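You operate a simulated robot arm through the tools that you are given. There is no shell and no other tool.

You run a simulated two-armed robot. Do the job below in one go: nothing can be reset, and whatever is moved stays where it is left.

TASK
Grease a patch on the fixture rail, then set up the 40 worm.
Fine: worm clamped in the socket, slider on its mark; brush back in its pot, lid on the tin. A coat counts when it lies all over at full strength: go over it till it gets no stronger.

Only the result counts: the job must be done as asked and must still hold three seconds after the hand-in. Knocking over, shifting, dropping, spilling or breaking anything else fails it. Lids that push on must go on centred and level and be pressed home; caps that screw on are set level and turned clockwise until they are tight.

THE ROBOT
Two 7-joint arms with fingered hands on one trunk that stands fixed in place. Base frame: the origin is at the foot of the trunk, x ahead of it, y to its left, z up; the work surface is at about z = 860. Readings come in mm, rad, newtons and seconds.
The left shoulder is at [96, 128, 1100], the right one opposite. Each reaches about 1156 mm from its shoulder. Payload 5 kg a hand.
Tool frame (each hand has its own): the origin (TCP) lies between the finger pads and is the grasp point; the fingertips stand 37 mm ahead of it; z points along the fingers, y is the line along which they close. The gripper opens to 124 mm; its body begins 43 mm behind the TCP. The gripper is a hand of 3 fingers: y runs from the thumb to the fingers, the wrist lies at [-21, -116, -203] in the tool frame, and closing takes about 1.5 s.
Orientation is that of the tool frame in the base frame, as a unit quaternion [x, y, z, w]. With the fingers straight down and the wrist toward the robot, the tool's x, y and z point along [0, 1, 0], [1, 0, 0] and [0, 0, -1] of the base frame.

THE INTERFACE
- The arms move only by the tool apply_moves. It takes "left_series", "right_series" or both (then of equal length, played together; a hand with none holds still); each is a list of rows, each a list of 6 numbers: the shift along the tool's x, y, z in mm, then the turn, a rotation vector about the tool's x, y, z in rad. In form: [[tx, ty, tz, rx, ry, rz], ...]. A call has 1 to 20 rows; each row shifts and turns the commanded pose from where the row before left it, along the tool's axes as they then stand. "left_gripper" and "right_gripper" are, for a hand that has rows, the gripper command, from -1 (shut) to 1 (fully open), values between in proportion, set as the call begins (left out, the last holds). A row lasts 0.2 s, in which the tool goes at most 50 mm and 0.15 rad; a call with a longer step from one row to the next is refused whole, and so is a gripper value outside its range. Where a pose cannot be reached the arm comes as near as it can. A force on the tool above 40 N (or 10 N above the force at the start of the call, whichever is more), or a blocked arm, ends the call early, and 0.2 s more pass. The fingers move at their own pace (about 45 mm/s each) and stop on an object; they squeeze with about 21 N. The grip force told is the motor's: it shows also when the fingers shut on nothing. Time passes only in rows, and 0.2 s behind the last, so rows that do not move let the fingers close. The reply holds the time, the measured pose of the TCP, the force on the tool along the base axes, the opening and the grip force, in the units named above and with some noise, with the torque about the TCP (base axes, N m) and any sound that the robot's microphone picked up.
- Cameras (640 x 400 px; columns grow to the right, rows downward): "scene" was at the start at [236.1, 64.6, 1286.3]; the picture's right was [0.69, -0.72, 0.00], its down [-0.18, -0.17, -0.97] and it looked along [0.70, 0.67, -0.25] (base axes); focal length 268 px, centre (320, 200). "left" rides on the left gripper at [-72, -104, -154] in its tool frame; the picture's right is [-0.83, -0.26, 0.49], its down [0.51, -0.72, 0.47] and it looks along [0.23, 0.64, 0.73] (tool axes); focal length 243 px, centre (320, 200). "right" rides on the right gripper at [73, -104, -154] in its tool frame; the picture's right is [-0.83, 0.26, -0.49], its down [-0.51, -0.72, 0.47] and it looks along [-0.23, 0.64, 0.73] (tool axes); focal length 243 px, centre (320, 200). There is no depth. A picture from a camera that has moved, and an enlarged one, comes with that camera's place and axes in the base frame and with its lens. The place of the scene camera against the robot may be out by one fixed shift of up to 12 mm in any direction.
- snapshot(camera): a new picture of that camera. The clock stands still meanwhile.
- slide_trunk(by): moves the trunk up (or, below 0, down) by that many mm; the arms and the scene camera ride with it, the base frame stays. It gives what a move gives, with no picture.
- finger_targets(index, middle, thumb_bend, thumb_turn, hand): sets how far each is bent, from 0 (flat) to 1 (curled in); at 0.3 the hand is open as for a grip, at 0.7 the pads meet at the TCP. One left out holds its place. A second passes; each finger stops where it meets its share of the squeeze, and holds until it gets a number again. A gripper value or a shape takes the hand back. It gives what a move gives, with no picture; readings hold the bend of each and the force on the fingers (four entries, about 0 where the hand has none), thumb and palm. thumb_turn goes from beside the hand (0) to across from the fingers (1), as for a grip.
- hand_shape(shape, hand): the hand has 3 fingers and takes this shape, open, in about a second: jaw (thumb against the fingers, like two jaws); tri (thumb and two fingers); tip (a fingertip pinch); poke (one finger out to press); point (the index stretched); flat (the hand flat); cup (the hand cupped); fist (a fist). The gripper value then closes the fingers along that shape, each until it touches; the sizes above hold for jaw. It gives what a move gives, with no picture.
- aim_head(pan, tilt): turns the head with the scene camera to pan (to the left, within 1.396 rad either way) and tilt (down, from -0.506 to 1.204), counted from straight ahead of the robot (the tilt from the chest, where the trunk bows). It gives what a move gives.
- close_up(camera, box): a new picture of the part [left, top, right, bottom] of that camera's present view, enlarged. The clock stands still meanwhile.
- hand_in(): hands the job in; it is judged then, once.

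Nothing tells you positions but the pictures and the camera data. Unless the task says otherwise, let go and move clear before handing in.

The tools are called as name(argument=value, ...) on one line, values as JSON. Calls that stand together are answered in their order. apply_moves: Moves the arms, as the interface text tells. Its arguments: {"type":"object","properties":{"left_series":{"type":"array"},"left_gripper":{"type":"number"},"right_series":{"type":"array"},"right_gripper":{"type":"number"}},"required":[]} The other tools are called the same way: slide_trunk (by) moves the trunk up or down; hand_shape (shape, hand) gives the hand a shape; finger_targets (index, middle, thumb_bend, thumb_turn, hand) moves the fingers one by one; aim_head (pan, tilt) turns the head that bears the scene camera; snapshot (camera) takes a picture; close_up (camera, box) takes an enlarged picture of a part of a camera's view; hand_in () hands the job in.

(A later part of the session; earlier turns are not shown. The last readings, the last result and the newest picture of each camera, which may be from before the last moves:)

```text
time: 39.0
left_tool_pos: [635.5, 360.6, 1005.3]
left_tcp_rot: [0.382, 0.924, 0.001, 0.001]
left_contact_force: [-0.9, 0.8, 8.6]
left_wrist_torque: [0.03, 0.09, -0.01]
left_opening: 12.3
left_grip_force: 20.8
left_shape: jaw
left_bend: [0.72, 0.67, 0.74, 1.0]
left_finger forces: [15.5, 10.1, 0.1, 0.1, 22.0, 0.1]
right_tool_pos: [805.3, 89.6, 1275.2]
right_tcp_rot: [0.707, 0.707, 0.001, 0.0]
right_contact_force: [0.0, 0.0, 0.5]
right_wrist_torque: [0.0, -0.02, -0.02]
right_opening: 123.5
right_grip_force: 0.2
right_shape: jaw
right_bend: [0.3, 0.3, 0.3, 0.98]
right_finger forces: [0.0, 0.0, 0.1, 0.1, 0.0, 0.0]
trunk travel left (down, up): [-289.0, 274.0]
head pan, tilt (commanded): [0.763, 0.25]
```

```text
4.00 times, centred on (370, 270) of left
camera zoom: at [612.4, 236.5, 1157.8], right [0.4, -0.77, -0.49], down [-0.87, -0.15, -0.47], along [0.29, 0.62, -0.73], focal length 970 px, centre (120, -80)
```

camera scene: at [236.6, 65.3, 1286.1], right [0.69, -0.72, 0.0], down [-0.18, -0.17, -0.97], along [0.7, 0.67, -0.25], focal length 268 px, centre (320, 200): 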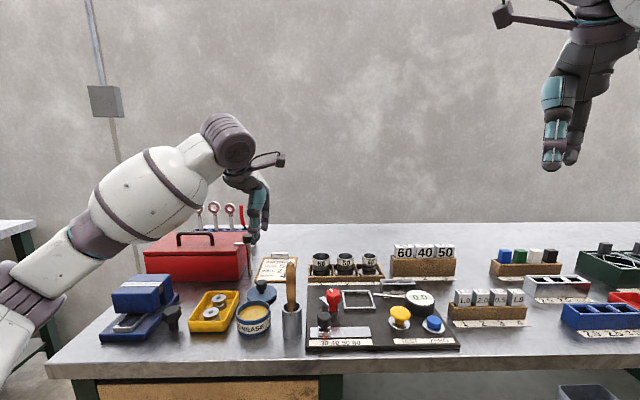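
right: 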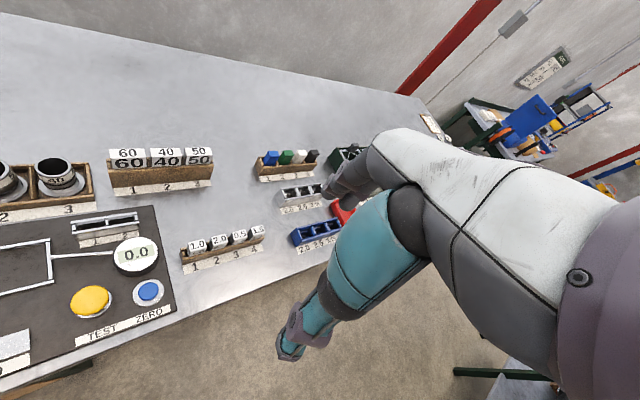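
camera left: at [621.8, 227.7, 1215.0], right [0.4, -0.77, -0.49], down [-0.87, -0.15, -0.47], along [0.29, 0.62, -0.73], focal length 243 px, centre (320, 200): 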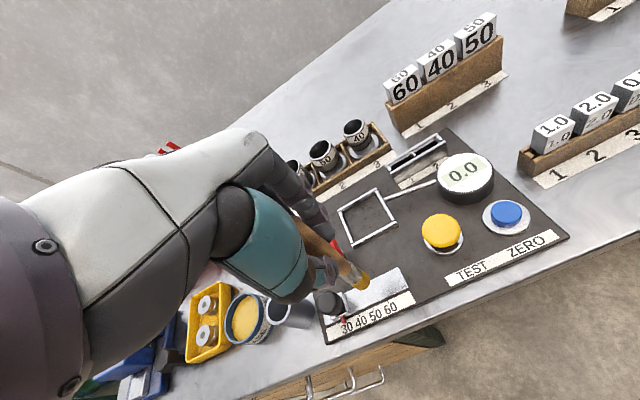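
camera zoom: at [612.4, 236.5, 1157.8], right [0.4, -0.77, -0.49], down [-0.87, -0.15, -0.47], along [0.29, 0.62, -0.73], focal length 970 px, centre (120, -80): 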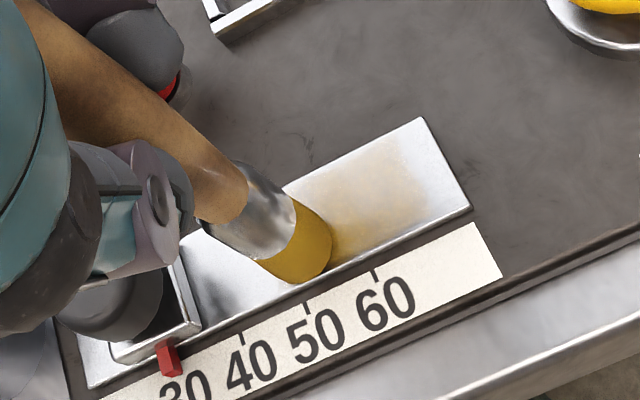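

The brush is upright again, tip near s≈196. I'll make light cross-strokes, working along to the right end.

apply_moves(left_series=[[0, 6, -0.4, 0, 0, 0], [0, 6, 0, 0, 0, 0], [0, -8, 0, 0, 0, 0], [0, -8, 0, 0, 0, 0], [-7, 0, 0, 0, 0, 0], [0, 8, 0, 0, 0, 0], [0, 8, 0, 0, 0, 0], [-7, 0, 0, 0, 0, 0], [0, -8, 0, 0, 0, 0], [0, -8, 0, 0, 0, 0], [-7, 0, 0, 0, 0, 0], [0, 8, 0, 0, 0, 0], [0, 8, 0, 0, 0, 0], [-7, 0, 0, 0, 0, 0], [0, -8, 0, 0, 0, 0], [0, -8, 0, 0, 0, 0], [-7, 0, 0, 0, 0, 0], [0, 8, 0, 0, 0, 0], [0, 8, 0, 0, 0, 0], [0, 0, 0, 0, 0, 0]])

close_up(camera="scene", box=[300, 260, 390, 350])

close_up(camera="left", box=[280, 220, 400, 330])

```text
time: 43.2
left_tool_pos: [667.8, 344.3, 1005.7]
left_tcp_rot: [0.383, 0.924, 0.001, 0.0]
left_contact_force: [-1.3, -0.4, 2.7]
left_wrist_torque: [-0.06, 0.11, -0.02]
left_opening: 12.6
left_grip_force: 20.7
left_shape: jaw
left_bend: [0.72, 0.67, 0.74, 1.0]
left_finger forces: [14.9, 9.8, 0.0, 0.0, 20.1, 0.0]
right_tool_pos: [805.0, 89.3, 1275.9]
right_tcp_rot: [0.707, 0.707, 0.0, 0.0]
right_contact_force: [0.2, 0.4, 0.3]
right_wrist_torque: [-0.02, 0.0, 0.0]
right_opening: 123.9
right_grip_force: 0.1
right_shape: jaw
right_bend: [0.3, 0.3, 0.3, 0.98]
right_finger forces: [0.0, 0.0, 0.1, 0.1, 0.0, 0.1]
trunk travel left (down, up): [-289.0, 274.0]
head pan, tilt (commanded): [0.763, 0.25]
```

```text
4.44 times, centred on (345, 305) of scene
camera zoom: at [235.7, 64.3, 1286.4], right [0.69, -0.72, 0.0], down [-0.18, -0.17, -0.97], along [0.7, 0.67, -0.25], focal length 1189 px, centre (209, -267)
```

zoom: 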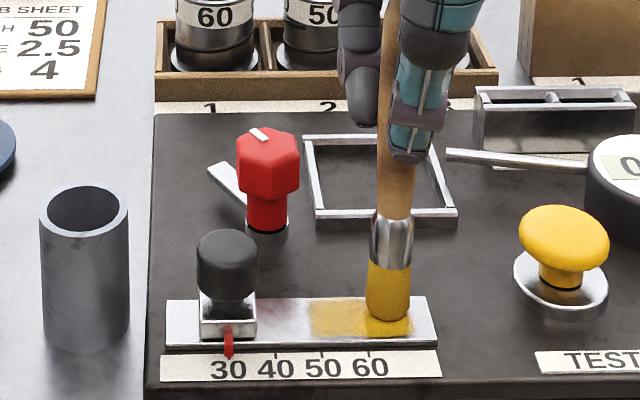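

```text
3.64 times, centred on (340, 275) of left
camera zoom: at [646.1, 220.3, 1158.0], right [0.4, -0.77, -0.49], down [-0.87, -0.15, -0.47], along [0.29, 0.62, -0.73], focal length 882 px, centre (247, -73)
```

zoom: 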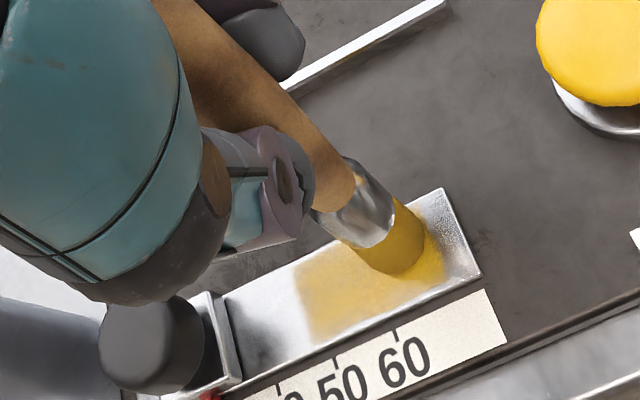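

The coat is getting stronger with these strokes. I'll continue to the right end, then sweep back left toward the slider.

apply_moves(left_series=[[-6, 0, 0, 0, 0, 0], [0, -8, 0, 0, 0, 0], [0, -8, 0, 0, 0, 0], [-6, 0, 0, 0, 0, 0], [0, 8, 0, 0, 0, 0], [0, 8, 0, 0, 0, 0], [0, -8, 0, 0, 0, 0], [0, -8, 0, 0, 0, 0], [7, 0, 0, 0, 0, 0], [0, 8, 0, 0, 0, 0], [0, 8, 0, 0, 0, 0], [7, 0, 0, 0, 0, 0], [0, -8, 0, 0, 0, 0], [0, -8, 0, 0, 0, 0], [7, 0, 0, 0, 0, 0], [0, 8, 0, 0, 0, 0], [0, 8, 0, 0, 0, 0], [7, 0, 0, 0, 0, 0], [0, -8, 0, 0, 0, 0], [0, -8, 0, 0, 0, 0]])

close_up(camera="scene", box=[300, 260, 390, 350])

close_up(camera="left", box=[280, 220, 400, 330])

```text
time: 47.4
left_tool_pos: [646.6, 344.1, 1004.6]
left_tcp_rot: [0.383, 0.924, 0.0, 0.0]
left_contact_force: [1.7, 0.2, 4.4]
left_wrist_torque: [0.06, -0.19, 0.0]
left_opening: 12.3
left_grip_force: 20.5
left_shape: jaw
left_bend: [0.72, 0.67, 0.74, 1.0]
left_finger forces: [17.5, 9.4, 0.1, 0.0, 19.1, 0.1]
right_tool_pos: [804.7, 89.3, 1275.4]
right_tcp_rot: [0.707, 0.707, 0.0, -0.001]
right_contact_force: [0.5, 0.2, -0.3]
right_wrist_torque: [0.02, 0.03, -0.02]
right_opening: 123.9
right_grip_force: 0.1
right_shape: jaw
right_bend: [0.3, 0.3, 0.3, 0.98]
right_finger forces: [0.0, 0.0, 0.0, 0.0, 0.1, 0.1]
trunk travel left (down, up): [-289.0, 274.0]
head pan, tilt (commanded): [0.763, 0.25]
```

```text
4.44 times, centred on (345, 305) of scene
camera zoom: at [235.7, 64.5, 1286.4], right [0.69, -0.72, 0.0], down [-0.18, -0.17, -0.97], along [0.7, 0.67, -0.25], focal length 1189 px, centre (209, -267)
```

zoom: 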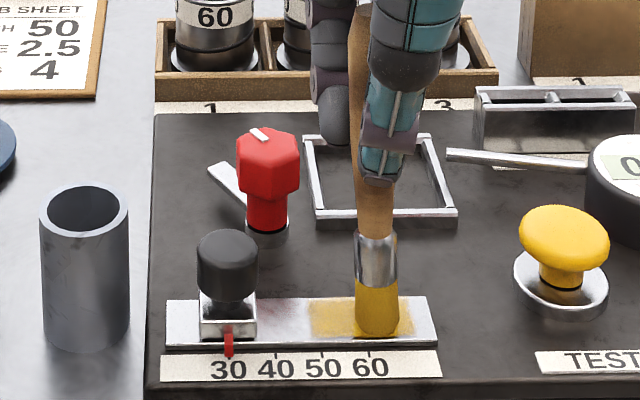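

```text
3.64 times, centred on (340, 275) of left
camera zoom: at [623.7, 219.8, 1157.7], right [0.4, -0.77, -0.49], down [-0.87, -0.15, -0.47], along [0.29, 0.62, -0.73], focal length 882 px, centre (247, -73)
```

zoom: 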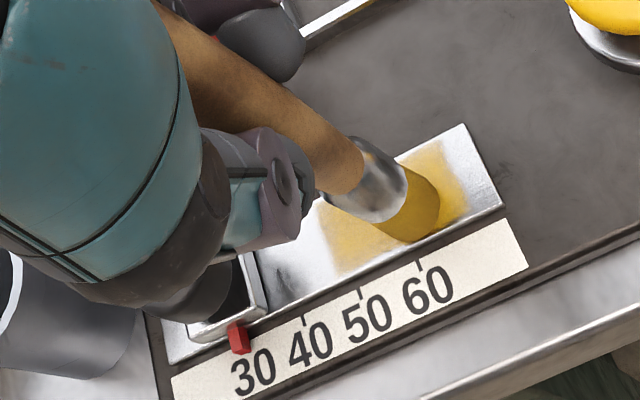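

The coat's right edge seems to be at a fixed line, s≈236. I'll carry the cross-strokes left toward the slider to see whether the coat extends there.

apply_moves(left_series=[[7, 0, 0, 0, 0, 0], [0, 8, 0, 0, 0, 0], [0, 8, 0, 0, 0, 0], [7, 0, 0, 0, 0, 0], [0, -8, 0, 0, 0, 0], [0, -8, 0, 0, 0, 0], [7, 0, 0, 0, 0, 0], [0, 8, 0, 0, 0, 0], [0, 8, 0, 0, 0, 0], [7, 0, 0, 0, 0, 0], [0, -8, 0, 0, 0, 0], [0, -8, 0, 0, 0, 0], [7, 0, 0, 0, 0, 0], [0, 8, 0, 0, 0, 0], [0, 8, 0, 0, 0, 0], [6, 0, 0, 0, 0, 0], [0, -8, 0, 0, 0, 0], [0, -8, 0, 0, 0, 0], [0, 0, 0, 0, 0, 0]])

close_up(camera="scene", box=[300, 260, 390, 350])

close_up(camera="left", box=[300, 210, 420, 320])

```text
time: 51.4
left_tool_pos: [617.0, 373.0, 1004.3]
left_tcp_rot: [0.383, 0.924, 0.001, 0.0]
left_contact_force: [0.8, 0.7, 5.0]
left_wrist_torque: [0.11, -0.14, -0.01]
left_opening: 12.1
left_grip_force: 20.9
left_shape: jaw
left_bend: [0.72, 0.67, 0.74, 1.0]
left_finger forces: [17.1, 9.8, 0.0, 0.0, 19.0, 0.1]
right_tool_pos: [804.4, 89.8, 1275.0]
right_tcp_rot: [0.707, 0.707, 0.0, 0.0]
right_contact_force: [-0.5, -0.3, -0.2]
right_wrist_torque: [0.0, 0.07, 0.01]
right_opening: 123.5
right_grip_force: 0.0
right_shape: jaw
right_bend: [0.3, 0.3, 0.3, 0.98]
right_finger forces: [0.0, 0.1, 0.0, 0.0, 0.0, 0.0]
trunk travel left (down, up): [-289.0, 274.0]
head pan, tilt (commanded): [0.763, 0.25]
```

```text
4.44 times, centred on (345, 305) of scene
camera zoom: at [236.0, 64.5, 1286.3], right [0.69, -0.72, 0.0], down [-0.18, -0.17, -0.97], along [0.7, 0.67, -0.25], focal length 1189 px, centre (209, -267)
```

zoom: 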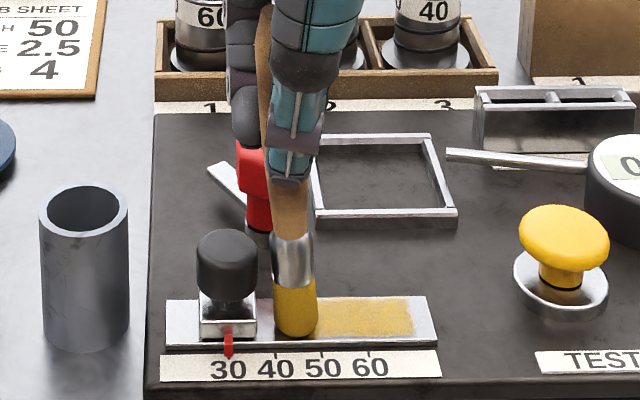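

```text
3.64 times, centred on (360, 265) of left
camera zoom: at [594.8, 249.1, 1157.8], right [0.4, -0.77, -0.49], down [-0.87, -0.15, -0.47], along [0.29, 0.62, -0.73], focal length 882 px, centre (174, -36)
```

zoom: 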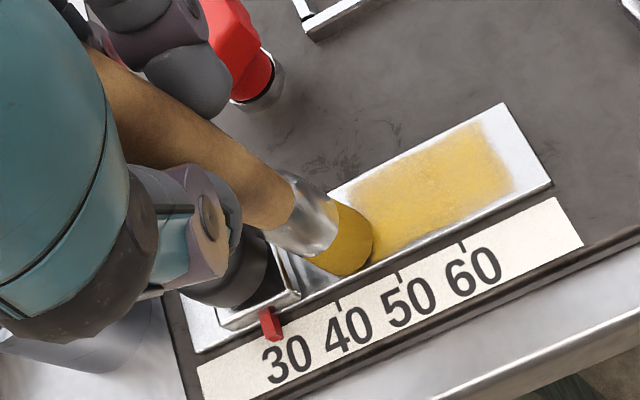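

apply_moves(left_series=[[0, 0, -10, 0, 0, 0], [0, 0, -25, 0, 0, 0], [25, 0, -25, 0, 0, 0], [0, 0, 0, 0, 0, 0]])

close_up(camera="left", box=[300, 200, 440, 330])

close_up(camera="scene", box=[300, 260, 390, 350])

```text
time: 52.4
left_tool_pos: [600.5, 391.7, 1064.9]
left_tcp_rot: [0.383, 0.924, 0.001, -0.001]
left_contact_force: [0.5, -0.1, -0.4]
left_wrist_torque: [0.01, 0.01, -0.02]
left_opening: 12.2
left_grip_force: 20.7
left_shape: jaw
left_bend: [0.72, 0.67, 0.74, 1.0]
left_finger forces: [15.7, 10.0, 0.0, 0.0, 19.1, 0.0]
right_tool_pos: [806.9, 88.6, 1274.2]
right_tcp_rot: [0.708, 0.706, 0.0, -0.001]
right_contact_force: [-0.1, 0.4, -0.4]
right_wrist_torque: [-0.01, 0.03, 0.01]
right_opening: 123.5
right_grip_force: 0.1
right_shape: jaw
right_bend: [0.3, 0.3, 0.3, 0.98]
right_finger forces: [0.1, 0.0, 0.1, 0.1, 0.0, 0.1]
trunk travel left (down, up): [-289.0, 274.0]
head pan, tilt (commanded): [0.763, 0.25]
```

```text
3.08 times, centred on (370, 265) of left
camera zoom: at [578.0, 266.5, 1217.0], right [0.4, -0.77, -0.49], down [-0.87, -0.15, -0.47], along [0.29, 0.62, -0.73], focal length 746 px, centre (166, 0)
```

zoom: 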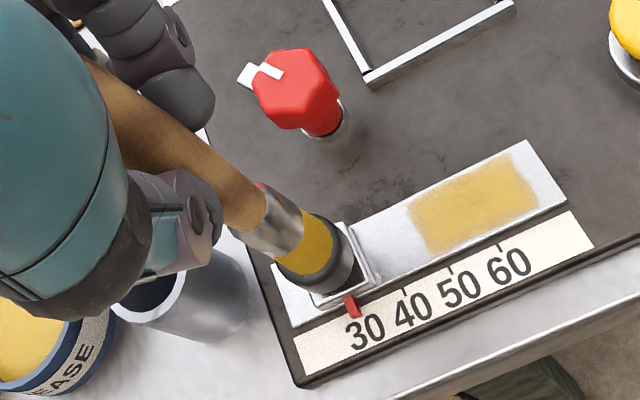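

```text
4.44 times, centred on (345, 305) of scene
camera zoom: at [237.5, 63.9, 1286.0], right [0.69, -0.72, 0.0], down [-0.18, -0.17, -0.97], along [0.7, 0.67, -0.25], focal length 1189 px, centre (209, -267)
```

zoom: 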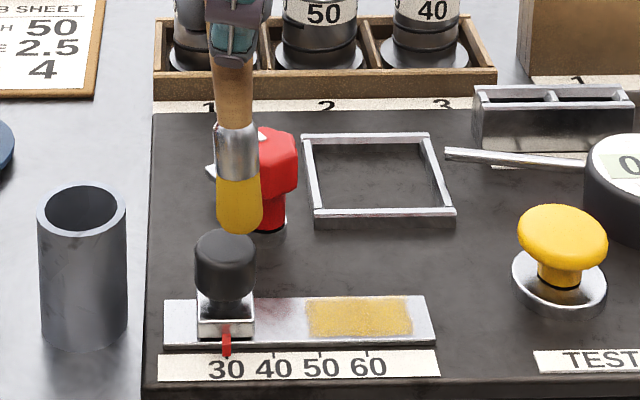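

Now the patch is plain: a rectangle on the rail from s≈187 to 236, nearly the rail's full width. I'll go back to it and keep brushing until the colour stops deepening.

apply_moves(left_series=[[-22, 1, 0, 0, 0, 0], [-22, 1, 0, 0, 0, 0], [0, 0, 25, 0, 0, 0], [0, 0, 25, 0, 0, 0], [0, 0, 7, 0, 0, 0], [0, 0, 2, 0, 0, 0], [0, 0, 0, 0, 0, 0]])

close_up(camera="left", box=[300, 210, 420, 320])

```text
time: 54.0
left_tool_pos: [633.0, 361.8, 1005.6]
left_tcp_rot: [0.382, 0.924, 0.001, 0.001]
left_contact_force: [-0.6, -0.6, 0.4]
left_wrist_torque: [-0.05, -0.03, -0.05]
left_opening: 11.9
left_grip_force: 20.6
left_shape: jaw
left_bend: [0.72, 0.67, 0.74, 1.0]
left_finger forces: [15.6, 10.0, 0.0, 0.0, 18.9, 0.0]
right_tool_pos: [805.3, 89.6, 1275.5]
right_tcp_rot: [0.707, 0.707, 0.0, 0.0]
right_contact_force: [0.3, -0.6, 0.3]
right_wrist_torque: [-0.04, 0.0, -0.02]
right_opening: 123.7
right_grip_force: 0.1
right_shape: jaw
right_bend: [0.3, 0.3, 0.3, 0.98]
right_finger forces: [0.0, 0.1, 0.0, 0.0, 0.0, 0.1]
trunk travel left (down, up): [-289.0, 274.0]
head pan, tilt (commanded): [0.763, 0.25]
```

```text
3.64 times, centred on (360, 265) of left
camera zoom: at [610.2, 237.4, 1158.3], right [0.4, -0.77, -0.49], down [-0.87, -0.15, -0.47], along [0.29, 0.62, -0.73], focal length 882 px, centre (174, -36)
```

zoom: 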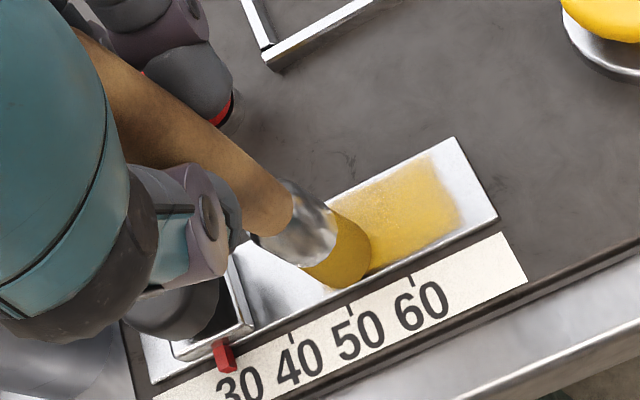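

apply_moves(left_series=[[0, -4, 1.2, 0, 0, 0], [0, 9, 0, 0, 0, 0], [0, 9, 0, 0, 0, 0], [-7, 0, 0, 0, 0, 0], [0, -9, 0, 0, 0, 0], [0, -9, 0, 0, 0, 0], [-7, 0, 0, 0, 0, 0], [0, 9, 0, 0, 0, 0], [0, 9, 0, 0, 0, 0], [-7, 0, 0, 0, 0, 0], [0, -9, 0, 0, 0, 0], [0, -9, 0, 0, 0, 0], [-7, 0, 0, 0, 0, 0], [0, 9, 0, 0, 0, 0], [0, 9, 0, 0, 0, 0], [-7, 0, 0, 0, 0, 0], [0, -9, 0, 0, 0, 0], [0, -9, 0, 0, 0, 0], [-7, 0, 0, 0, 0, 0], [0, 9, 0, 0, 0, 0]])

close_up(camera="scene", box=[300, 260, 390, 350])

close_up(camera="left", box=[280, 220, 400, 330])

```text
time: 58.2
left_tool_pos: [664.3, 334.6, 1005.0]
left_tcp_rot: [0.382, 0.924, 0.001, 0.0]
left_contact_force: [-1.2, 0.5, 2.8]
left_wrist_torque: [-0.07, 0.1, -0.02]
left_opening: 12.4
left_grip_force: 21.2
left_shape: jaw
left_bend: [0.72, 0.67, 0.74, 1.0]
left_finger forces: [15.0, 10.6, 0.1, 0.0, 20.1, 0.0]
right_tool_pos: [804.8, 88.4, 1275.8]
right_tcp_rot: [0.707, 0.708, 0.0, 0.0]
right_contact_force: [-0.4, 0.9, 0.3]
right_wrist_torque: [0.01, -0.03, 0.0]
right_opening: 123.5
right_grip_force: 0.0
right_shape: jaw
right_bend: [0.3, 0.3, 0.3, 0.98]
right_finger forces: [0.0, 0.1, 0.1, 0.0, 0.0, 0.1]
trunk travel left (down, up): [-289.0, 274.0]
head pan, tilt (commanded): [0.763, 0.25]
```

```text
4.44 times, centred on (345, 305) of scene
camera zoom: at [235.6, 64.9, 1286.4], right [0.69, -0.72, 0.0], down [-0.18, -0.17, -0.97], along [0.7, 0.67, -0.25], focal length 1189 px, centre (209, -267)
```

zoom: 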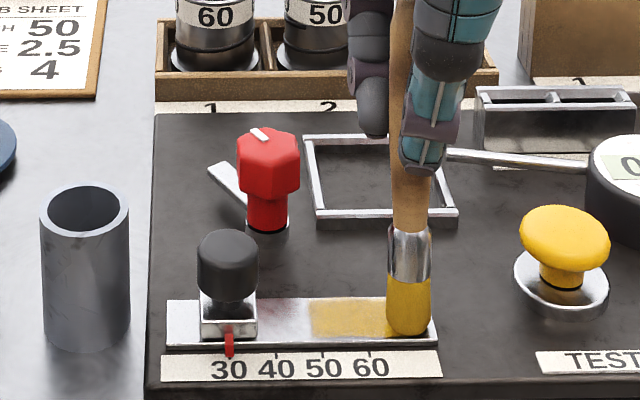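

```text
3.64 times, centred on (340, 275) of left
camera zoom: at [642.1, 211.6, 1157.8], right [0.4, -0.77, -0.49], down [-0.87, -0.15, -0.47], along [0.29, 0.62, -0.73], focal length 882 px, centre (247, -73)
```

zoom: 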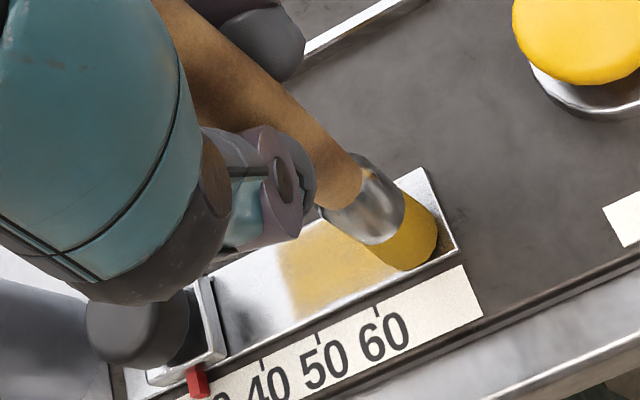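

apply_moves(left_series=[[0, 9, 0, 0, 0, 0], [3.5, 0, 0, 0, 0, 0], [0, -9, 0, 0, 0, 0], [0, -9, 0, 0, 0, 0], [7, 0, 0, 0, 0, 0], [0, 9, 0, 0, 0, 0], [0, 9, 0, 0, 0, 0], [7, 0, 0, 0, 0, 0], [0, -9, 0, 0, 0, 0], [0, -9, 0, 0, 0, 0], [7, 0, 0, 0, 0, 0], [0, 9, 0, 0, 0, 0], [0, 9, 0, 0, 0, 0], [7, 0, 0, 0, 0, 0], [0, -9, 0, 0, 0, 0], [0, -9, 0, 0, 0, 0], [7, 0, 0, 0, 0, 0], [0, 9, 0, 0, 0, 0], [0, 9, 0, 0, 0, 0], [7, 0, 0, 0, 0, 0]])

apply_moves(left_series=[[0, -9, 0, 0, 0, 0], [0, -9, 0, 0, 0, 0], [5, 0, 0, 0, 0, 0], [0, 9, 0, 0, 0, 0], [0, 9, 0, 0, 0, 0], [0, 0, -10, 0, 0, 0], [0, 0, -25, 0, 0, 0], [30, -12, -25, 0, 0, 0], [0, 0, 0, 0, 0, 0]])

close_up(camera="left", box=[300, 200, 440, 330])

close_up(camera="scene", box=[300, 260, 390, 350])

```text
time: 62.4
left_tool_pos: [639.5, 374.2, 1005.8]
left_tcp_rot: [0.383, 0.924, 0.001, 0.001]
left_contact_force: [1.1, -0.6, 2.0]
left_wrist_torque: [-0.08, -0.03, -0.02]
left_opening: 12.3
left_grip_force: 20.9
left_shape: jaw
left_bend: [0.72, 0.67, 0.74, 1.0]
left_finger forces: [16.2, 9.9, 0.1, 0.0, 19.6, 0.1]
right_tool_pos: [806.0, 89.4, 1275.8]
right_tcp_rot: [0.707, 0.708, 0.001, 0.001]
right_contact_force: [0.2, 0.6, 0.2]
right_wrist_torque: [0.02, 0.0, 0.01]
right_opening: 123.7
right_grip_force: 0.1
right_shape: jaw
right_bend: [0.3, 0.3, 0.3, 0.98]
right_finger forces: [0.1, 0.0, 0.0, 0.0, 0.0, 0.0]
trunk travel left (down, up): [-289.0, 274.0]
head pan, tilt (commanded): [0.763, 0.25]
```

```text
time: 64.4
left_tool_pos: [606.1, 389.4, 1063.6]
left_tcp_rot: [0.383, 0.924, 0.001, -0.002]
left_contact_force: [0.0, -0.2, -0.6]
left_wrist_torque: [0.0, 0.0, 0.01]
left_opening: 12.1
left_grip_force: 20.9
left_shape: jaw
left_bend: [0.72, 0.67, 0.74, 1.0]
left_finger forces: [15.6, 10.1, 0.0, 0.1, 18.9, 0.0]
right_tool_pos: [807.3, 87.1, 1273.5]
right_tcp_rot: [0.707, 0.707, -0.001, -0.001]
right_contact_force: [-0.3, -0.9, -0.3]
right_wrist_torque: [0.02, 0.01, 0.02]
right_opening: 123.5
right_grip_force: 0.0
right_shape: jaw
right_bend: [0.3, 0.3, 0.3, 0.98]
right_finger forces: [0.0, 0.0, 0.0, 0.1, 0.1, 0.1]
trunk travel left (down, up): [-289.0, 274.0]
head pan, tilt (commanded): [0.763, 0.25]
```

```text
3.08 times, centred on (370, 265) of left
camera zoom: at [584.7, 265.5, 1217.0], right [0.4, -0.77, -0.49], down [-0.87, -0.15, -0.47], along [0.29, 0.62, -0.73], focal length 746 px, centre (166, 0)
```

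zoom: 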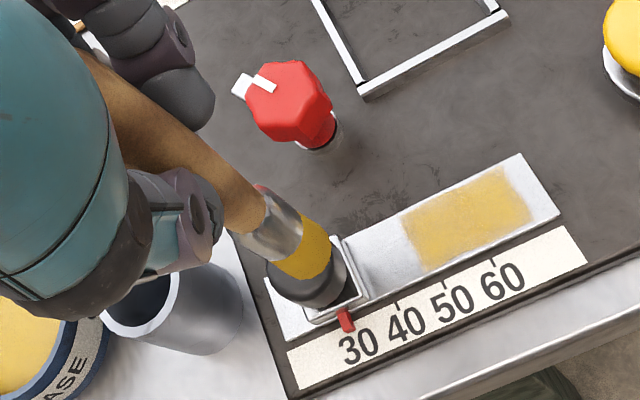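

```text
4.44 times, centred on (345, 305) of scene
camera zoom: at [237.8, 63.8, 1285.9], right [0.69, -0.72, 0.0], down [-0.18, -0.17, -0.97], along [0.7, 0.67, -0.25], focal length 1189 px, centre (209, -267)
```

zoom: 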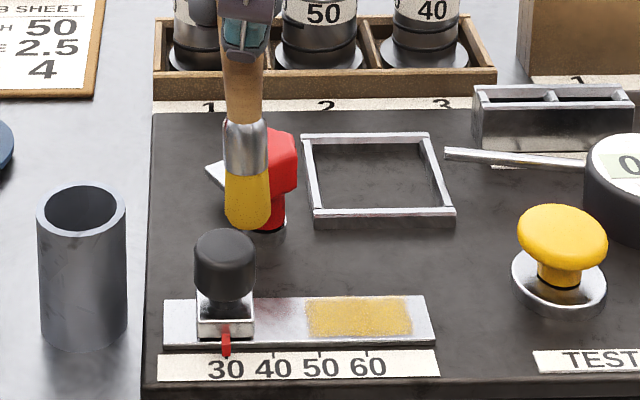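

close_up(camera="left", box=[380, 240, 440, 300])

close_up(camera="scene", box=[330, 315, 380, 345])

```text
6.67 times, centred on (410, 270) of left
camera zoom: at [584.7, 265.5, 1217.0], right [0.4, -0.77, -0.49], down [-0.87, -0.15, -0.47], along [0.29, 0.62, -0.73], focal length 1618 px, centre (-280, -267)
```

zoom: 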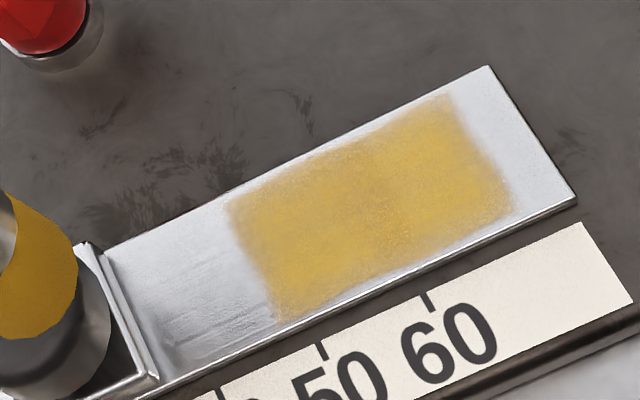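

```text
12.80 times, centred on (355, 330) of scene
camera zoom: at [237.8, 63.8, 1285.9], right [0.69, -0.72, 0.0], down [-0.18, -0.17, -0.97], along [0.7, 0.67, -0.25], focal length 3424 px, centre (-128, -1464)
```

zoom: 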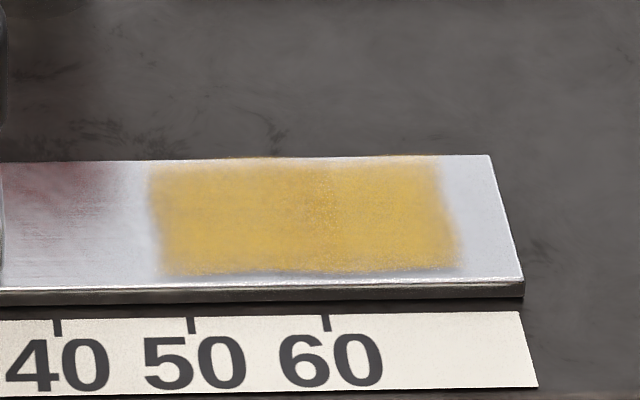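

The coat is even over the patch. I'll reload the brush and go over it again to see whether the colour still deepens.

apply_moves(left_series=[[0, 0, -30, 0, 0, 0], [28, 8, 0, 0, 0, 0], [28, 8, 0, 0, 0, 0], [28, 7, 0, 0, 0, 0], [28, 7, 0, 0, 0, 0], [28, 7, 0, 0, 0, 0], [28, 7, 0, 0, 0, 0], [0, 0, 30, 0, 0, 0], [0, 0, 25, 0, 0, 0], [0, 0, 12, 0, 0, 0], [0, 0, 6, 0, 0, 0], [0, 0, 0, 0, 0, 0]])

close_up(camera="left", box=[260, 200, 440, 380])

close_up(camera="scene", box=[220, 250, 320, 350])

```text
time: 67.0
left_tool_pos: [519.0, 540.8, 1021.6]
left_tcp_rot: [0.383, 0.924, 0.0, 0.0]
left_contact_force: [0.0, -0.4, 0.4]
left_wrist_torque: [0.0, -0.03, -0.04]
left_opening: 12.3
left_grip_force: 21.1
left_shape: jaw
left_bend: [0.72, 0.67, 0.74, 1.0]
left_finger forces: [15.5, 10.0, 0.0, 0.1, 18.5, 0.1]
right_tool_pos: [804.8, 89.1, 1276.5]
right_tcp_rot: [0.707, 0.707, 0.0, 0.0]
right_contact_force: [-0.3, 0.0, 0.7]
right_wrist_torque: [0.02, -0.02, -0.02]
right_opening: 123.6
right_grip_force: 0.1
right_shape: jaw
right_bend: [0.3, 0.3, 0.3, 0.98]
right_finger forces: [0.0, 0.1, 0.1, 0.1, 0.0, 0.0]
trunk travel left (down, up): [-289.0, 274.0]
head pan, tilt (commanded): [0.763, 0.25]
```

```text
2.22 times, centred on (350, 290) of left
camera zoom: at [495.9, 415.4, 1174.3], right [0.4, -0.77, -0.49], down [-0.87, -0.15, -0.47], along [0.29, 0.62, -0.73], focal length 539 px, centre (253, 0)
```

zoom: 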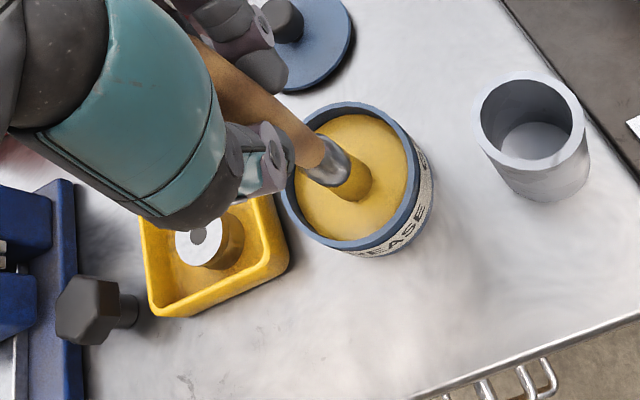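

```text
4.00 times, centred on (270, 300) of scene
camera zoom: at [235.8, 64.5, 1286.4], right [0.69, -0.72, 0.0], down [-0.18, -0.17, -0.97], along [0.7, 0.67, -0.25], focal length 1070 px, centre (520, -200)
```

zoom: 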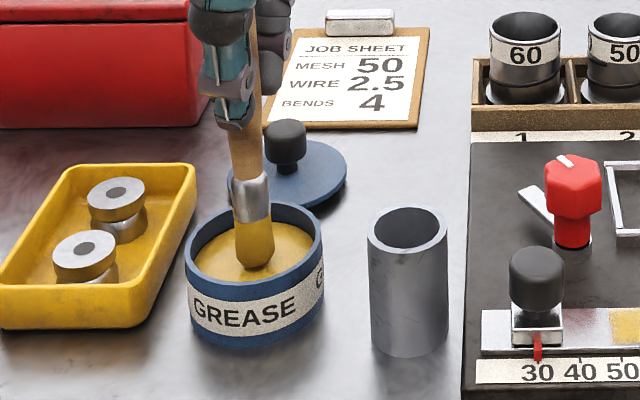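

apply_moves(left_series=[[0, 0, 1.5, 0, 0, 0], [0, 0, 1.5, 0, 0, 0], [0, 0, 1, 0, 0, 0], [0, 0, 0, 0, 0, 0]])

```text
time: 68.0
left_tool_pos: [518.8, 540.3, 1017.5]
left_tcp_rot: [0.382, 0.924, 0.001, 0.0]
left_contact_force: [0.1, 0.3, -0.1]
left_wrist_torque: [-0.02, 0.04, -0.04]
left_opening: 12.1
left_grip_force: 21.0
left_shape: jaw
left_bend: [0.72, 0.67, 0.74, 1.0]
left_finger forces: [15.4, 10.0, 0.0, 0.0, 18.5, 0.1]
right_tool_pos: [805.5, 88.3, 1276.6]
right_tcp_rot: [0.707, 0.707, 0.0, 0.0]
right_contact_force: [-0.8, -0.1, -0.6]
right_wrist_torque: [0.02, 0.02, 0.0]
right_opening: 123.9
right_grip_force: 0.1
right_shape: jaw
right_bend: [0.3, 0.3, 0.3, 0.98]
right_finger forces: [0.1, 0.0, 0.0, 0.1, 0.0, 0.0]
trunk travel left (down, up): [-289.0, 274.0]
head pan, tilt (commanded): [0.763, 0.25]
```

apply_moves(left_series=[[0, 0, 1, 0, 0, 0], [0, 0, 1, 0, 0, 0], [0, 0, 0, 0, 0, 0]])

```text
time: 68.8
left_tool_pos: [518.4, 538.8, 1017.3]
left_tcp_rot: [0.382, 0.924, 0.002, 0.001]
left_contact_force: [0.3, 0.0, 7.4]
left_wrist_torque: [0.01, 0.0, -0.01]
left_opening: 12.4
left_grip_force: 21.2
left_shape: jaw
left_bend: [0.72, 0.67, 0.74, 1.0]
left_finger forces: [15.7, 10.5, 0.0, 0.0, 19.8, 0.0]
right_tool_pos: [804.9, 89.0, 1276.3]
right_tcp_rot: [0.707, 0.707, 0.001, 0.001]
right_contact_force: [-0.4, 0.3, -0.7]
right_wrist_torque: [0.0, 0.01, -0.04]
right_opening: 123.7
right_grip_force: 0.1
right_shape: jaw
right_bend: [0.3, 0.3, 0.3, 0.98]
right_finger forces: [0.0, 0.0, 0.0, 0.1, 0.0, 0.1]
trunk travel left (down, up): [-289.0, 274.0]
head pan, tilt (commanded): [0.763, 0.25]
```

The brush is reloaded with light contact. Back to the patch for another full pass.

apply_moves(left_series=[[0, 0, -8, 0, 0, 0], [0, 0, -30, 0, 0, 0], [0, 0, -40, 0, 0, 0], [-34, -8, 0, 0, 0, 0], [-34, -8, 0, 0, 0, 0], [-34, -7, 0, 0, 0, 0], [-34, -7, 0, 0, 0, 0], [-34, -7, 0, 0, 0, 0], [-34, -7, 0, 0, 0, 0], [0, 0, 40, 0, 0, 0], [0, 0, 35, 0, 0, 0], [0, 0, 10, 0, 0, 0], [0, 0, 3, 0, 0, 0], [0, 0, 0, 0, 0, 0]])

close_up(camera="left", box=[300, 210, 420, 320])

```text
time: 71.8
left_tool_pos: [633.6, 363.6, 1005.8]
left_tcp_rot: [0.383, 0.924, 0.001, 0.0]
left_contact_force: [-0.1, -0.2, -0.9]
left_wrist_torque: [0.0, -0.03, 0.01]
left_opening: 11.9
left_grip_force: 20.7
left_shape: jaw
left_bend: [0.72, 0.67, 0.74, 1.0]
left_finger forces: [15.2, 10.3, 0.0, 0.0, 18.4, 0.1]
right_tool_pos: [805.3, 89.3, 1276.1]
right_tcp_rot: [0.707, 0.707, -0.001, -0.001]
right_contact_force: [-0.2, -0.3, 0.1]
right_wrist_torque: [0.0, -0.04, 0.01]
right_opening: 123.7
right_grip_force: 0.0
right_shape: jaw
right_bend: [0.3, 0.3, 0.3, 0.98]
right_finger forces: [0.0, 0.0, 0.1, 0.1, 0.0, 0.0]
trunk travel left (down, up): [-289.0, 274.0]
head pan, tilt (commanded): [0.763, 0.25]
```

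```text
3.64 times, centred on (360, 265) of left
camera zoom: at [610.0, 240.0, 1158.4], right [0.4, -0.77, -0.49], down [-0.87, -0.15, -0.47], along [0.29, 0.62, -0.73], focal length 882 px, centre (174, -36)
```

zoom: 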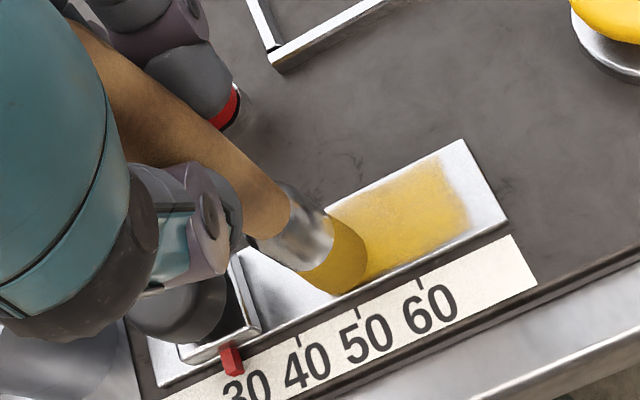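

apply_moves(left_series=[[0, -6, 1.5, 0, 0, 0], [0, 9, 0, 0, 0, 0], [0, 9, 0, 0, 0, 0], [-7, 0, 0, 0, 0, 0], [0, -9, 0, 0, 0, 0], [0, -9, 0, 0, 0, 0], [-7, 0, 0, 0, 0, 0], [0, 9, 0, 0, 0, 0], [0, 9, 0, 0, 0, 0], [-7, 0, 0, 0, 0, 0], [0, -9, 0, 0, 0, 0], [0, -9, 0, 0, 0, 0], [-7, 0, 0, 0, 0, 0], [0, 9, 0, 0, 0, 0], [0, 9, 0, 0, 0, 0], [-7, 0, 0, 0, 0, 0], [0, -9, 0, 0, 0, 0], [0, -9, 0, 0, 0, 0], [-7, 0, 0, 0, 0, 0], [0, 9, 0, 0, 0, 0]])

apply_moves(left_series=[[0, 9, 0, 0, 0, 0], [-4, 0, 0, 0, 0, 0], [0, -9, 0, 0, 0, 0], [0, -9, 0, 0, 0, 0], [7, 0, 0, 0, 0, 0], [0, 9, 0, 0, 0, 0], [0, 9, 0, 0, 0, 0], [7, 0, 0, 0, 0, 0], [0, -9, 0, 0, 0, 0], [0, -9, 0, 0, 0, 0], [7, 0, 0, 0, 0, 0], [0, 9, 0, 0, 0, 0], [0, 9, 0, 0, 0, 0], [7, 0, 0, 0, 0, 0], [0, -9, 0, 0, 0, 0], [0, -9, 0, 0, 0, 0], [7, 0, 0, 0, 0, 0], [0, 9, 0, 0, 0, 0], [0, 9, 0, 0, 0, 0], [7, 0, 0, 0, 0, 0]])

apply_moves(left_series=[[0, -9, 0, 0, 0, 0], [0, -9, 0, 0, 0, 0], [7, 0, 0, 0, 0, 0], [0, 9, 0, 0, 0, 0], [0, 9, 0, 0, 0, 0], [0, 0, -10, 0, 0, 0], [0, 0, -25, 0, 0, 0], [32, -12, -25, 0, 0, 0], [0, 0, 0, 0, 0, 0]])

close_up(camera="left", box=[380, 240, 440, 300])

close_up(camera="scene", box=[330, 315, 380, 345])

```text
time: 76.0
left_tool_pos: [662.5, 335.8, 1004.4]
left_tcp_rot: [0.382, 0.924, 0.0, 0.001]
left_contact_force: [-2.3, 0.1, 4.2]
left_wrist_torque: [-0.02, 0.18, -0.01]
left_opening: 12.3
left_grip_force: 21.0
left_shape: jaw
left_bend: [0.72, 0.67, 0.74, 1.0]
left_finger forces: [14.8, 11.8, 0.0, 0.0, 20.6, 0.1]
right_tool_pos: [804.0, 89.8, 1275.6]
right_tcp_rot: [0.707, 0.707, 0.0, 0.001]
right_contact_force: [-0.7, -0.3, 0.7]
right_wrist_torque: [0.02, 0.01, -0.01]
right_opening: 123.6
right_grip_force: 0.1
right_shape: jaw
right_bend: [0.3, 0.3, 0.3, 0.98]
right_finger forces: [0.1, 0.0, 0.1, 0.0, 0.1, 0.1]
trunk travel left (down, up): [-289.0, 274.0]
head pan, tilt (commanded): [0.763, 0.25]
```

```text
time: 80.2
left_tool_pos: [642.4, 369.7, 1004.2]
left_tcp_rot: [0.383, 0.924, 0.001, 0.0]
left_contact_force: [-0.2, -0.6, 3.3]
left_wrist_torque: [-0.15, -0.02, -0.02]
left_opening: 12.0
left_grip_force: 20.8
left_shape: jaw
left_bend: [0.72, 0.67, 0.74, 1.0]
left_finger forces: [16.5, 10.2, 0.0, 0.0, 20.2, 0.1]
right_tool_pos: [804.9, 89.4, 1275.5]
right_tcp_rot: [0.707, 0.707, 0.0, 0.0]
right_contact_force: [0.1, 0.1, -0.1]
right_wrist_torque: [-0.02, 0.0, -0.02]
right_opening: 123.9
right_grip_force: 0.0
right_shape: jaw
right_bend: [0.3, 0.3, 0.3, 0.98]
right_finger forces: [0.0, 0.0, 0.1, 0.0, 0.0, 0.0]
trunk travel left (down, up): [-289.0, 274.0]
head pan, tilt (commanded): [0.763, 0.25]
```

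```text
time: 82.2
left_tool_pos: [607.4, 387.3, 1064.4]
left_tcp_rot: [0.383, 0.924, 0.0, 0.0]
left_contact_force: [0.7, -0.7, -0.1]
left_wrist_torque: [0.01, 0.02, -0.03]
left_opening: 12.3
left_grip_force: 21.3
left_shape: jaw
left_bend: [0.72, 0.67, 0.74, 1.0]
left_finger forces: [15.6, 10.8, 0.1, 0.0, 19.0, 0.0]
right_tool_pos: [807.4, 88.7, 1275.0]
right_tcp_rot: [0.707, 0.707, 0.0, -0.001]
right_contact_force: [0.5, 0.6, -1.0]
right_wrist_torque: [0.04, 0.06, 0.02]
right_opening: 123.6
right_grip_force: 0.1
right_shape: jaw
right_bend: [0.3, 0.3, 0.3, 0.98]
right_finger forces: [0.0, 0.1, 0.0, 0.0, 0.1, 0.0]
trunk travel left (down, up): [-289.0, 274.0]
head pan, tilt (commanded): [0.763, 0.25]
```

```text
6.67 times, centred on (410, 270) of left
camera zoom: at [585.6, 264.1, 1216.8], right [0.4, -0.77, -0.49], down [-0.87, -0.15, -0.47], along [0.29, 0.62, -0.73], focal length 1618 px, centre (-280, -267)
```

zoom: 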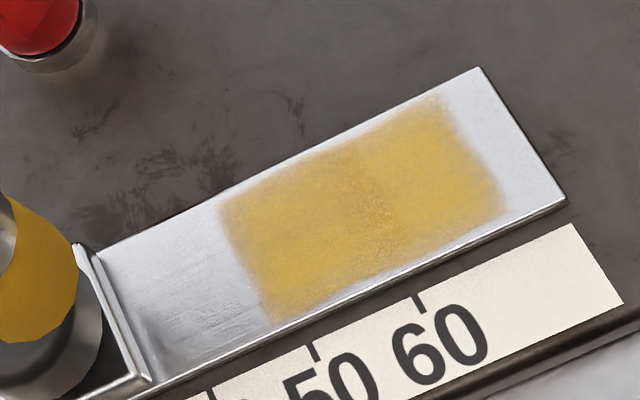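

```text
12.80 times, centred on (355, 330) of scene
camera zoom: at [237.9, 63.7, 1285.9], right [0.69, -0.72, 0.0], down [-0.18, -0.17, -0.97], along [0.7, 0.67, -0.25], focal length 3424 px, centre (-128, -1464)
```

zoom: 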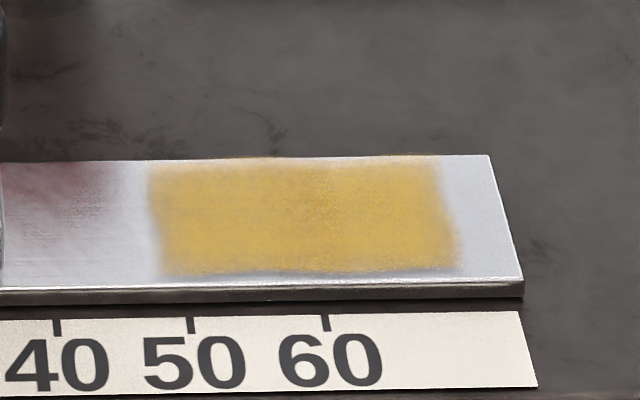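

The reload pass made no visible difference, so the coat is at full strength and even. Now I'll carry the brush back over its pot and check the alignment before lowering.

apply_moves(left_series=[[0, 0, -36, 0, 0, 0], [27, 8, 0, 0, 0, 0], [27, 7, 0, 0, 0, 0], [26, 7, 0, 0, 0, 0], [0, 0, 0, 0, 0, 0], [0, 0, 0, 0, 0, 0]])

close_up(camera="left", box=[280, 210, 420, 340])

close_up(camera="scene", box=[240, 240, 340, 350])

```text
time: 83.6
left_tool_pos: [565.9, 461.0, 1100.0]
left_tcp_rot: [0.383, 0.924, 0.001, 0.0]
left_contact_force: [-0.3, -0.6, -0.2]
left_wrist_torque: [0.01, -0.02, 0.02]
left_opening: 11.9
left_grip_force: 20.8
left_shape: jaw
left_bend: [0.72, 0.67, 0.74, 1.0]
left_finger forces: [15.6, 10.8, 0.0, 0.0, 18.9, 0.0]
right_tool_pos: [806.0, 88.6, 1276.0]
right_tcp_rot: [0.708, 0.707, 0.0, -0.001]
right_contact_force: [-0.3, 0.5, 0.0]
right_wrist_torque: [-0.01, -0.02, 0.0]
right_opening: 123.9
right_grip_force: 0.1
right_shape: jaw
right_bend: [0.3, 0.3, 0.3, 0.98]
right_finger forces: [0.0, 0.1, 0.0, 0.0, 0.0, 0.0]
trunk travel left (down, up): [-289.0, 274.0]
head pan, tilt (commanded): [0.763, 0.25]
```

```text
3.08 times, centred on (350, 275) of left
camera zoom: at [543.3, 337.1, 1253.5], right [0.4, -0.77, -0.49], down [-0.87, -0.15, -0.47], along [0.29, 0.62, -0.73], focal length 746 px, centre (228, -31)
```

zoom: 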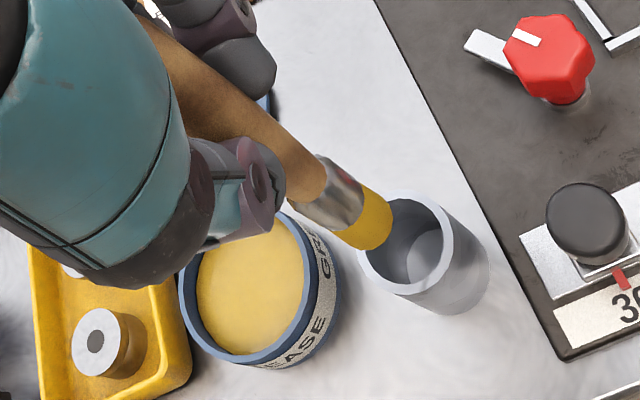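

```text
3.64 times, centred on (290, 295) of scene
camera zoom: at [235.7, 64.7, 1286.4], right [0.69, -0.72, 0.0], down [-0.18, -0.17, -0.97], along [0.7, 0.67, -0.25], focal length 973 px, centre (429, -146)
```

zoom: 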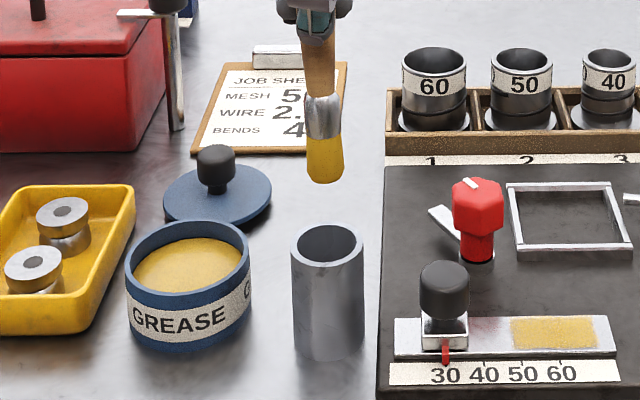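

apply_moves(left_series=[[-1.5, 1.5, 20, 0, 0, 0], [0, 0, 20, 0, 0, 0], [0, 0, 12, 0, 0, 0], [0, 0, 0, 0, 0, 0]])

close_up(camera="left", box=[300, 230, 400, 320])

close_up(camera="scene", box=[260, 260, 330, 340])

```text
time: 84.6
left_tool_pos: [568.1, 461.1, 1048.9]
left_tcp_rot: [0.383, 0.924, 0.0, 0.001]
left_contact_force: [-0.2, -0.2, -0.2]
left_wrist_torque: [-0.01, 0.0, -0.01]
left_opening: 12.3
left_grip_force: 20.6
left_shape: jaw
left_bend: [0.72, 0.67, 0.74, 1.0]
left_finger forces: [15.7, 10.7, 0.0, 0.1, 18.8, 0.0]
right_tool_pos: [804.9, 88.7, 1276.4]
right_tcp_rot: [0.707, 0.707, 0.0, 0.0]
right_contact_force: [0.8, -0.5, -0.4]
right_wrist_torque: [0.0, -0.02, -0.02]
right_opening: 123.8
right_grip_force: 0.1
right_shape: jaw
right_bend: [0.3, 0.3, 0.3, 0.98]
right_finger forces: [0.1, 0.0, 0.1, 0.1, 0.0, 0.0]
trunk travel left (down, up): [-289.0, 274.0]
head pan, tilt (commanded): [0.763, 0.25]
```

```text
4.44 times, centred on (350, 275) of left
camera zoom: at [545.4, 337.4, 1200.6], right [0.4, -0.77, -0.49], down [-0.87, -0.15, -0.47], along [0.29, 0.62, -0.73], focal length 1078 px, centre (187, -133)
```

zoom: 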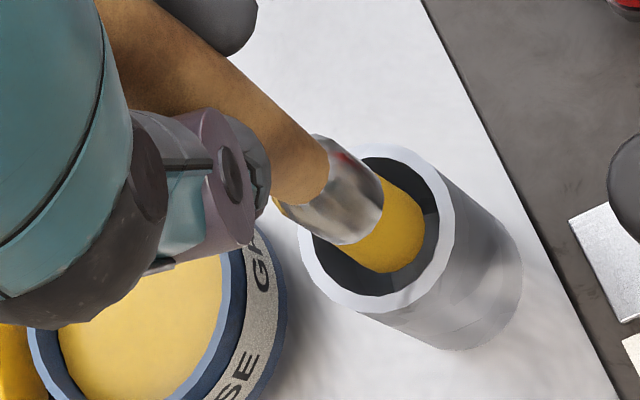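

```text
5.00 times, centred on (295, 300) of scene
camera zoom: at [236.1, 64.6, 1286.3], right [0.69, -0.72, 0.0], down [-0.18, -0.17, -0.97], along [0.7, 0.67, -0.25], focal length 1337 px, centre (445, -300)
```

zoom: 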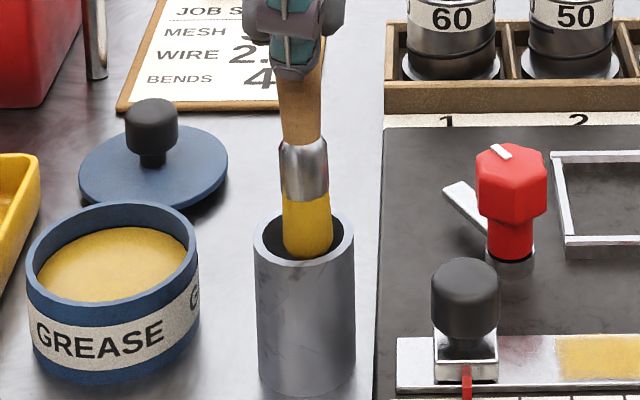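

The bristles are inside the rim and fairly centred. I'll lower the rest of the way until they touch bottom.

apply_moves(left_series=[[0, 0, 15, 0, 0, 0], [0, 0, 15, 0, 0, 0], [0, 0, 12, 0, 0, 0], [0, 0, 6, 0, 0, 0], [0, 0, 0, 0, 0, 0]])

apply_moves(left_series=[[0, 0, 2, 0, 0, 0], [0, 0, 2, 0, 0, 0], [0, 0, 1, 0, 0, 0], [0, 0, 0, 0, 0, 0]])

close_up(camera="scene", box=[260, 240, 330, 340])

```text
time: 85.8
left_tool_pos: [568.3, 462.1, 1000.1]
left_tcp_rot: [0.383, 0.924, 0.001, 0.0]
left_contact_force: [-0.1, 0.0, -0.1]
left_wrist_torque: [-0.01, -0.02, -0.01]
left_opening: 12.0
left_grip_force: 20.7
left_shape: jaw
left_bend: [0.72, 0.67, 0.74, 1.0]
left_finger forces: [15.5, 10.7, 0.0, 0.0, 18.8, 0.0]
right_tool_pos: [805.3, 89.8, 1275.7]
right_tcp_rot: [0.707, 0.707, 0.0, 0.0]
right_contact_force: [0.2, 0.4, 0.0]
right_wrist_torque: [0.01, 0.0, -0.01]
right_opening: 123.9
right_grip_force: 0.1
right_shape: jaw
right_bend: [0.3, 0.3, 0.3, 0.98]
right_finger forces: [0.0, 0.1, 0.0, 0.0, 0.0, 0.1]
trunk travel left (down, up): [-289.0, 274.0]
head pan, tilt (commanded): [0.763, 0.25]
```

```text
time: 86.8
left_tool_pos: [569.7, 461.2, 994.5]
left_tcp_rot: [0.383, 0.924, 0.001, 0.0]
left_contact_force: [1.2, 0.4, 0.1]
left_wrist_torque: [0.01, 0.01, 0.02]
left_opening: 12.2
left_grip_force: 21.1
left_shape: jaw
left_bend: [0.72, 0.67, 0.74, 1.0]
left_finger forces: [15.6, 10.7, 0.1, 0.1, 18.8, 0.1]
right_tool_pos: [805.2, 88.7, 1276.1]
right_tcp_rot: [0.707, 0.707, 0.0, 0.0]
right_contact_force: [0.6, 0.0, 0.3]
right_wrist_torque: [0.01, -0.02, 0.01]
right_opening: 123.4
right_grip_force: 0.0
right_shape: jaw
right_bend: [0.3, 0.3, 0.3, 0.98]
right_finger forces: [0.0, 0.0, 0.0, 0.0, 0.1, 0.0]
trunk travel left (down, up): [-289.0, 274.0]
head pan, tilt (commanded): [0.763, 0.25]
```

```text
4.00 times, centred on (295, 290) of scene
camera zoom: at [236.1, 64.6, 1286.3], right [0.69, -0.72, 0.0], down [-0.18, -0.17, -0.97], along [0.7, 0.67, -0.25], focal length 1070 px, centre (420, -160)
```

zoom: 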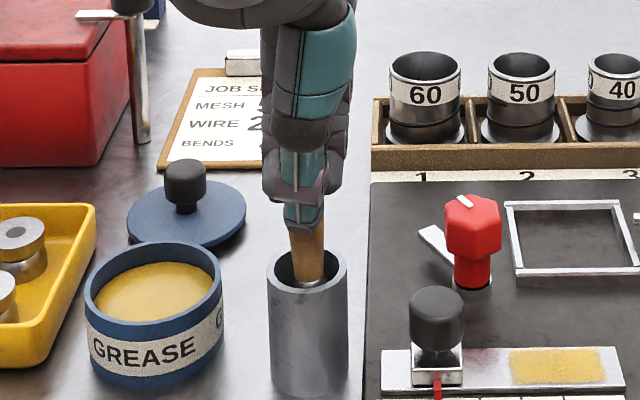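

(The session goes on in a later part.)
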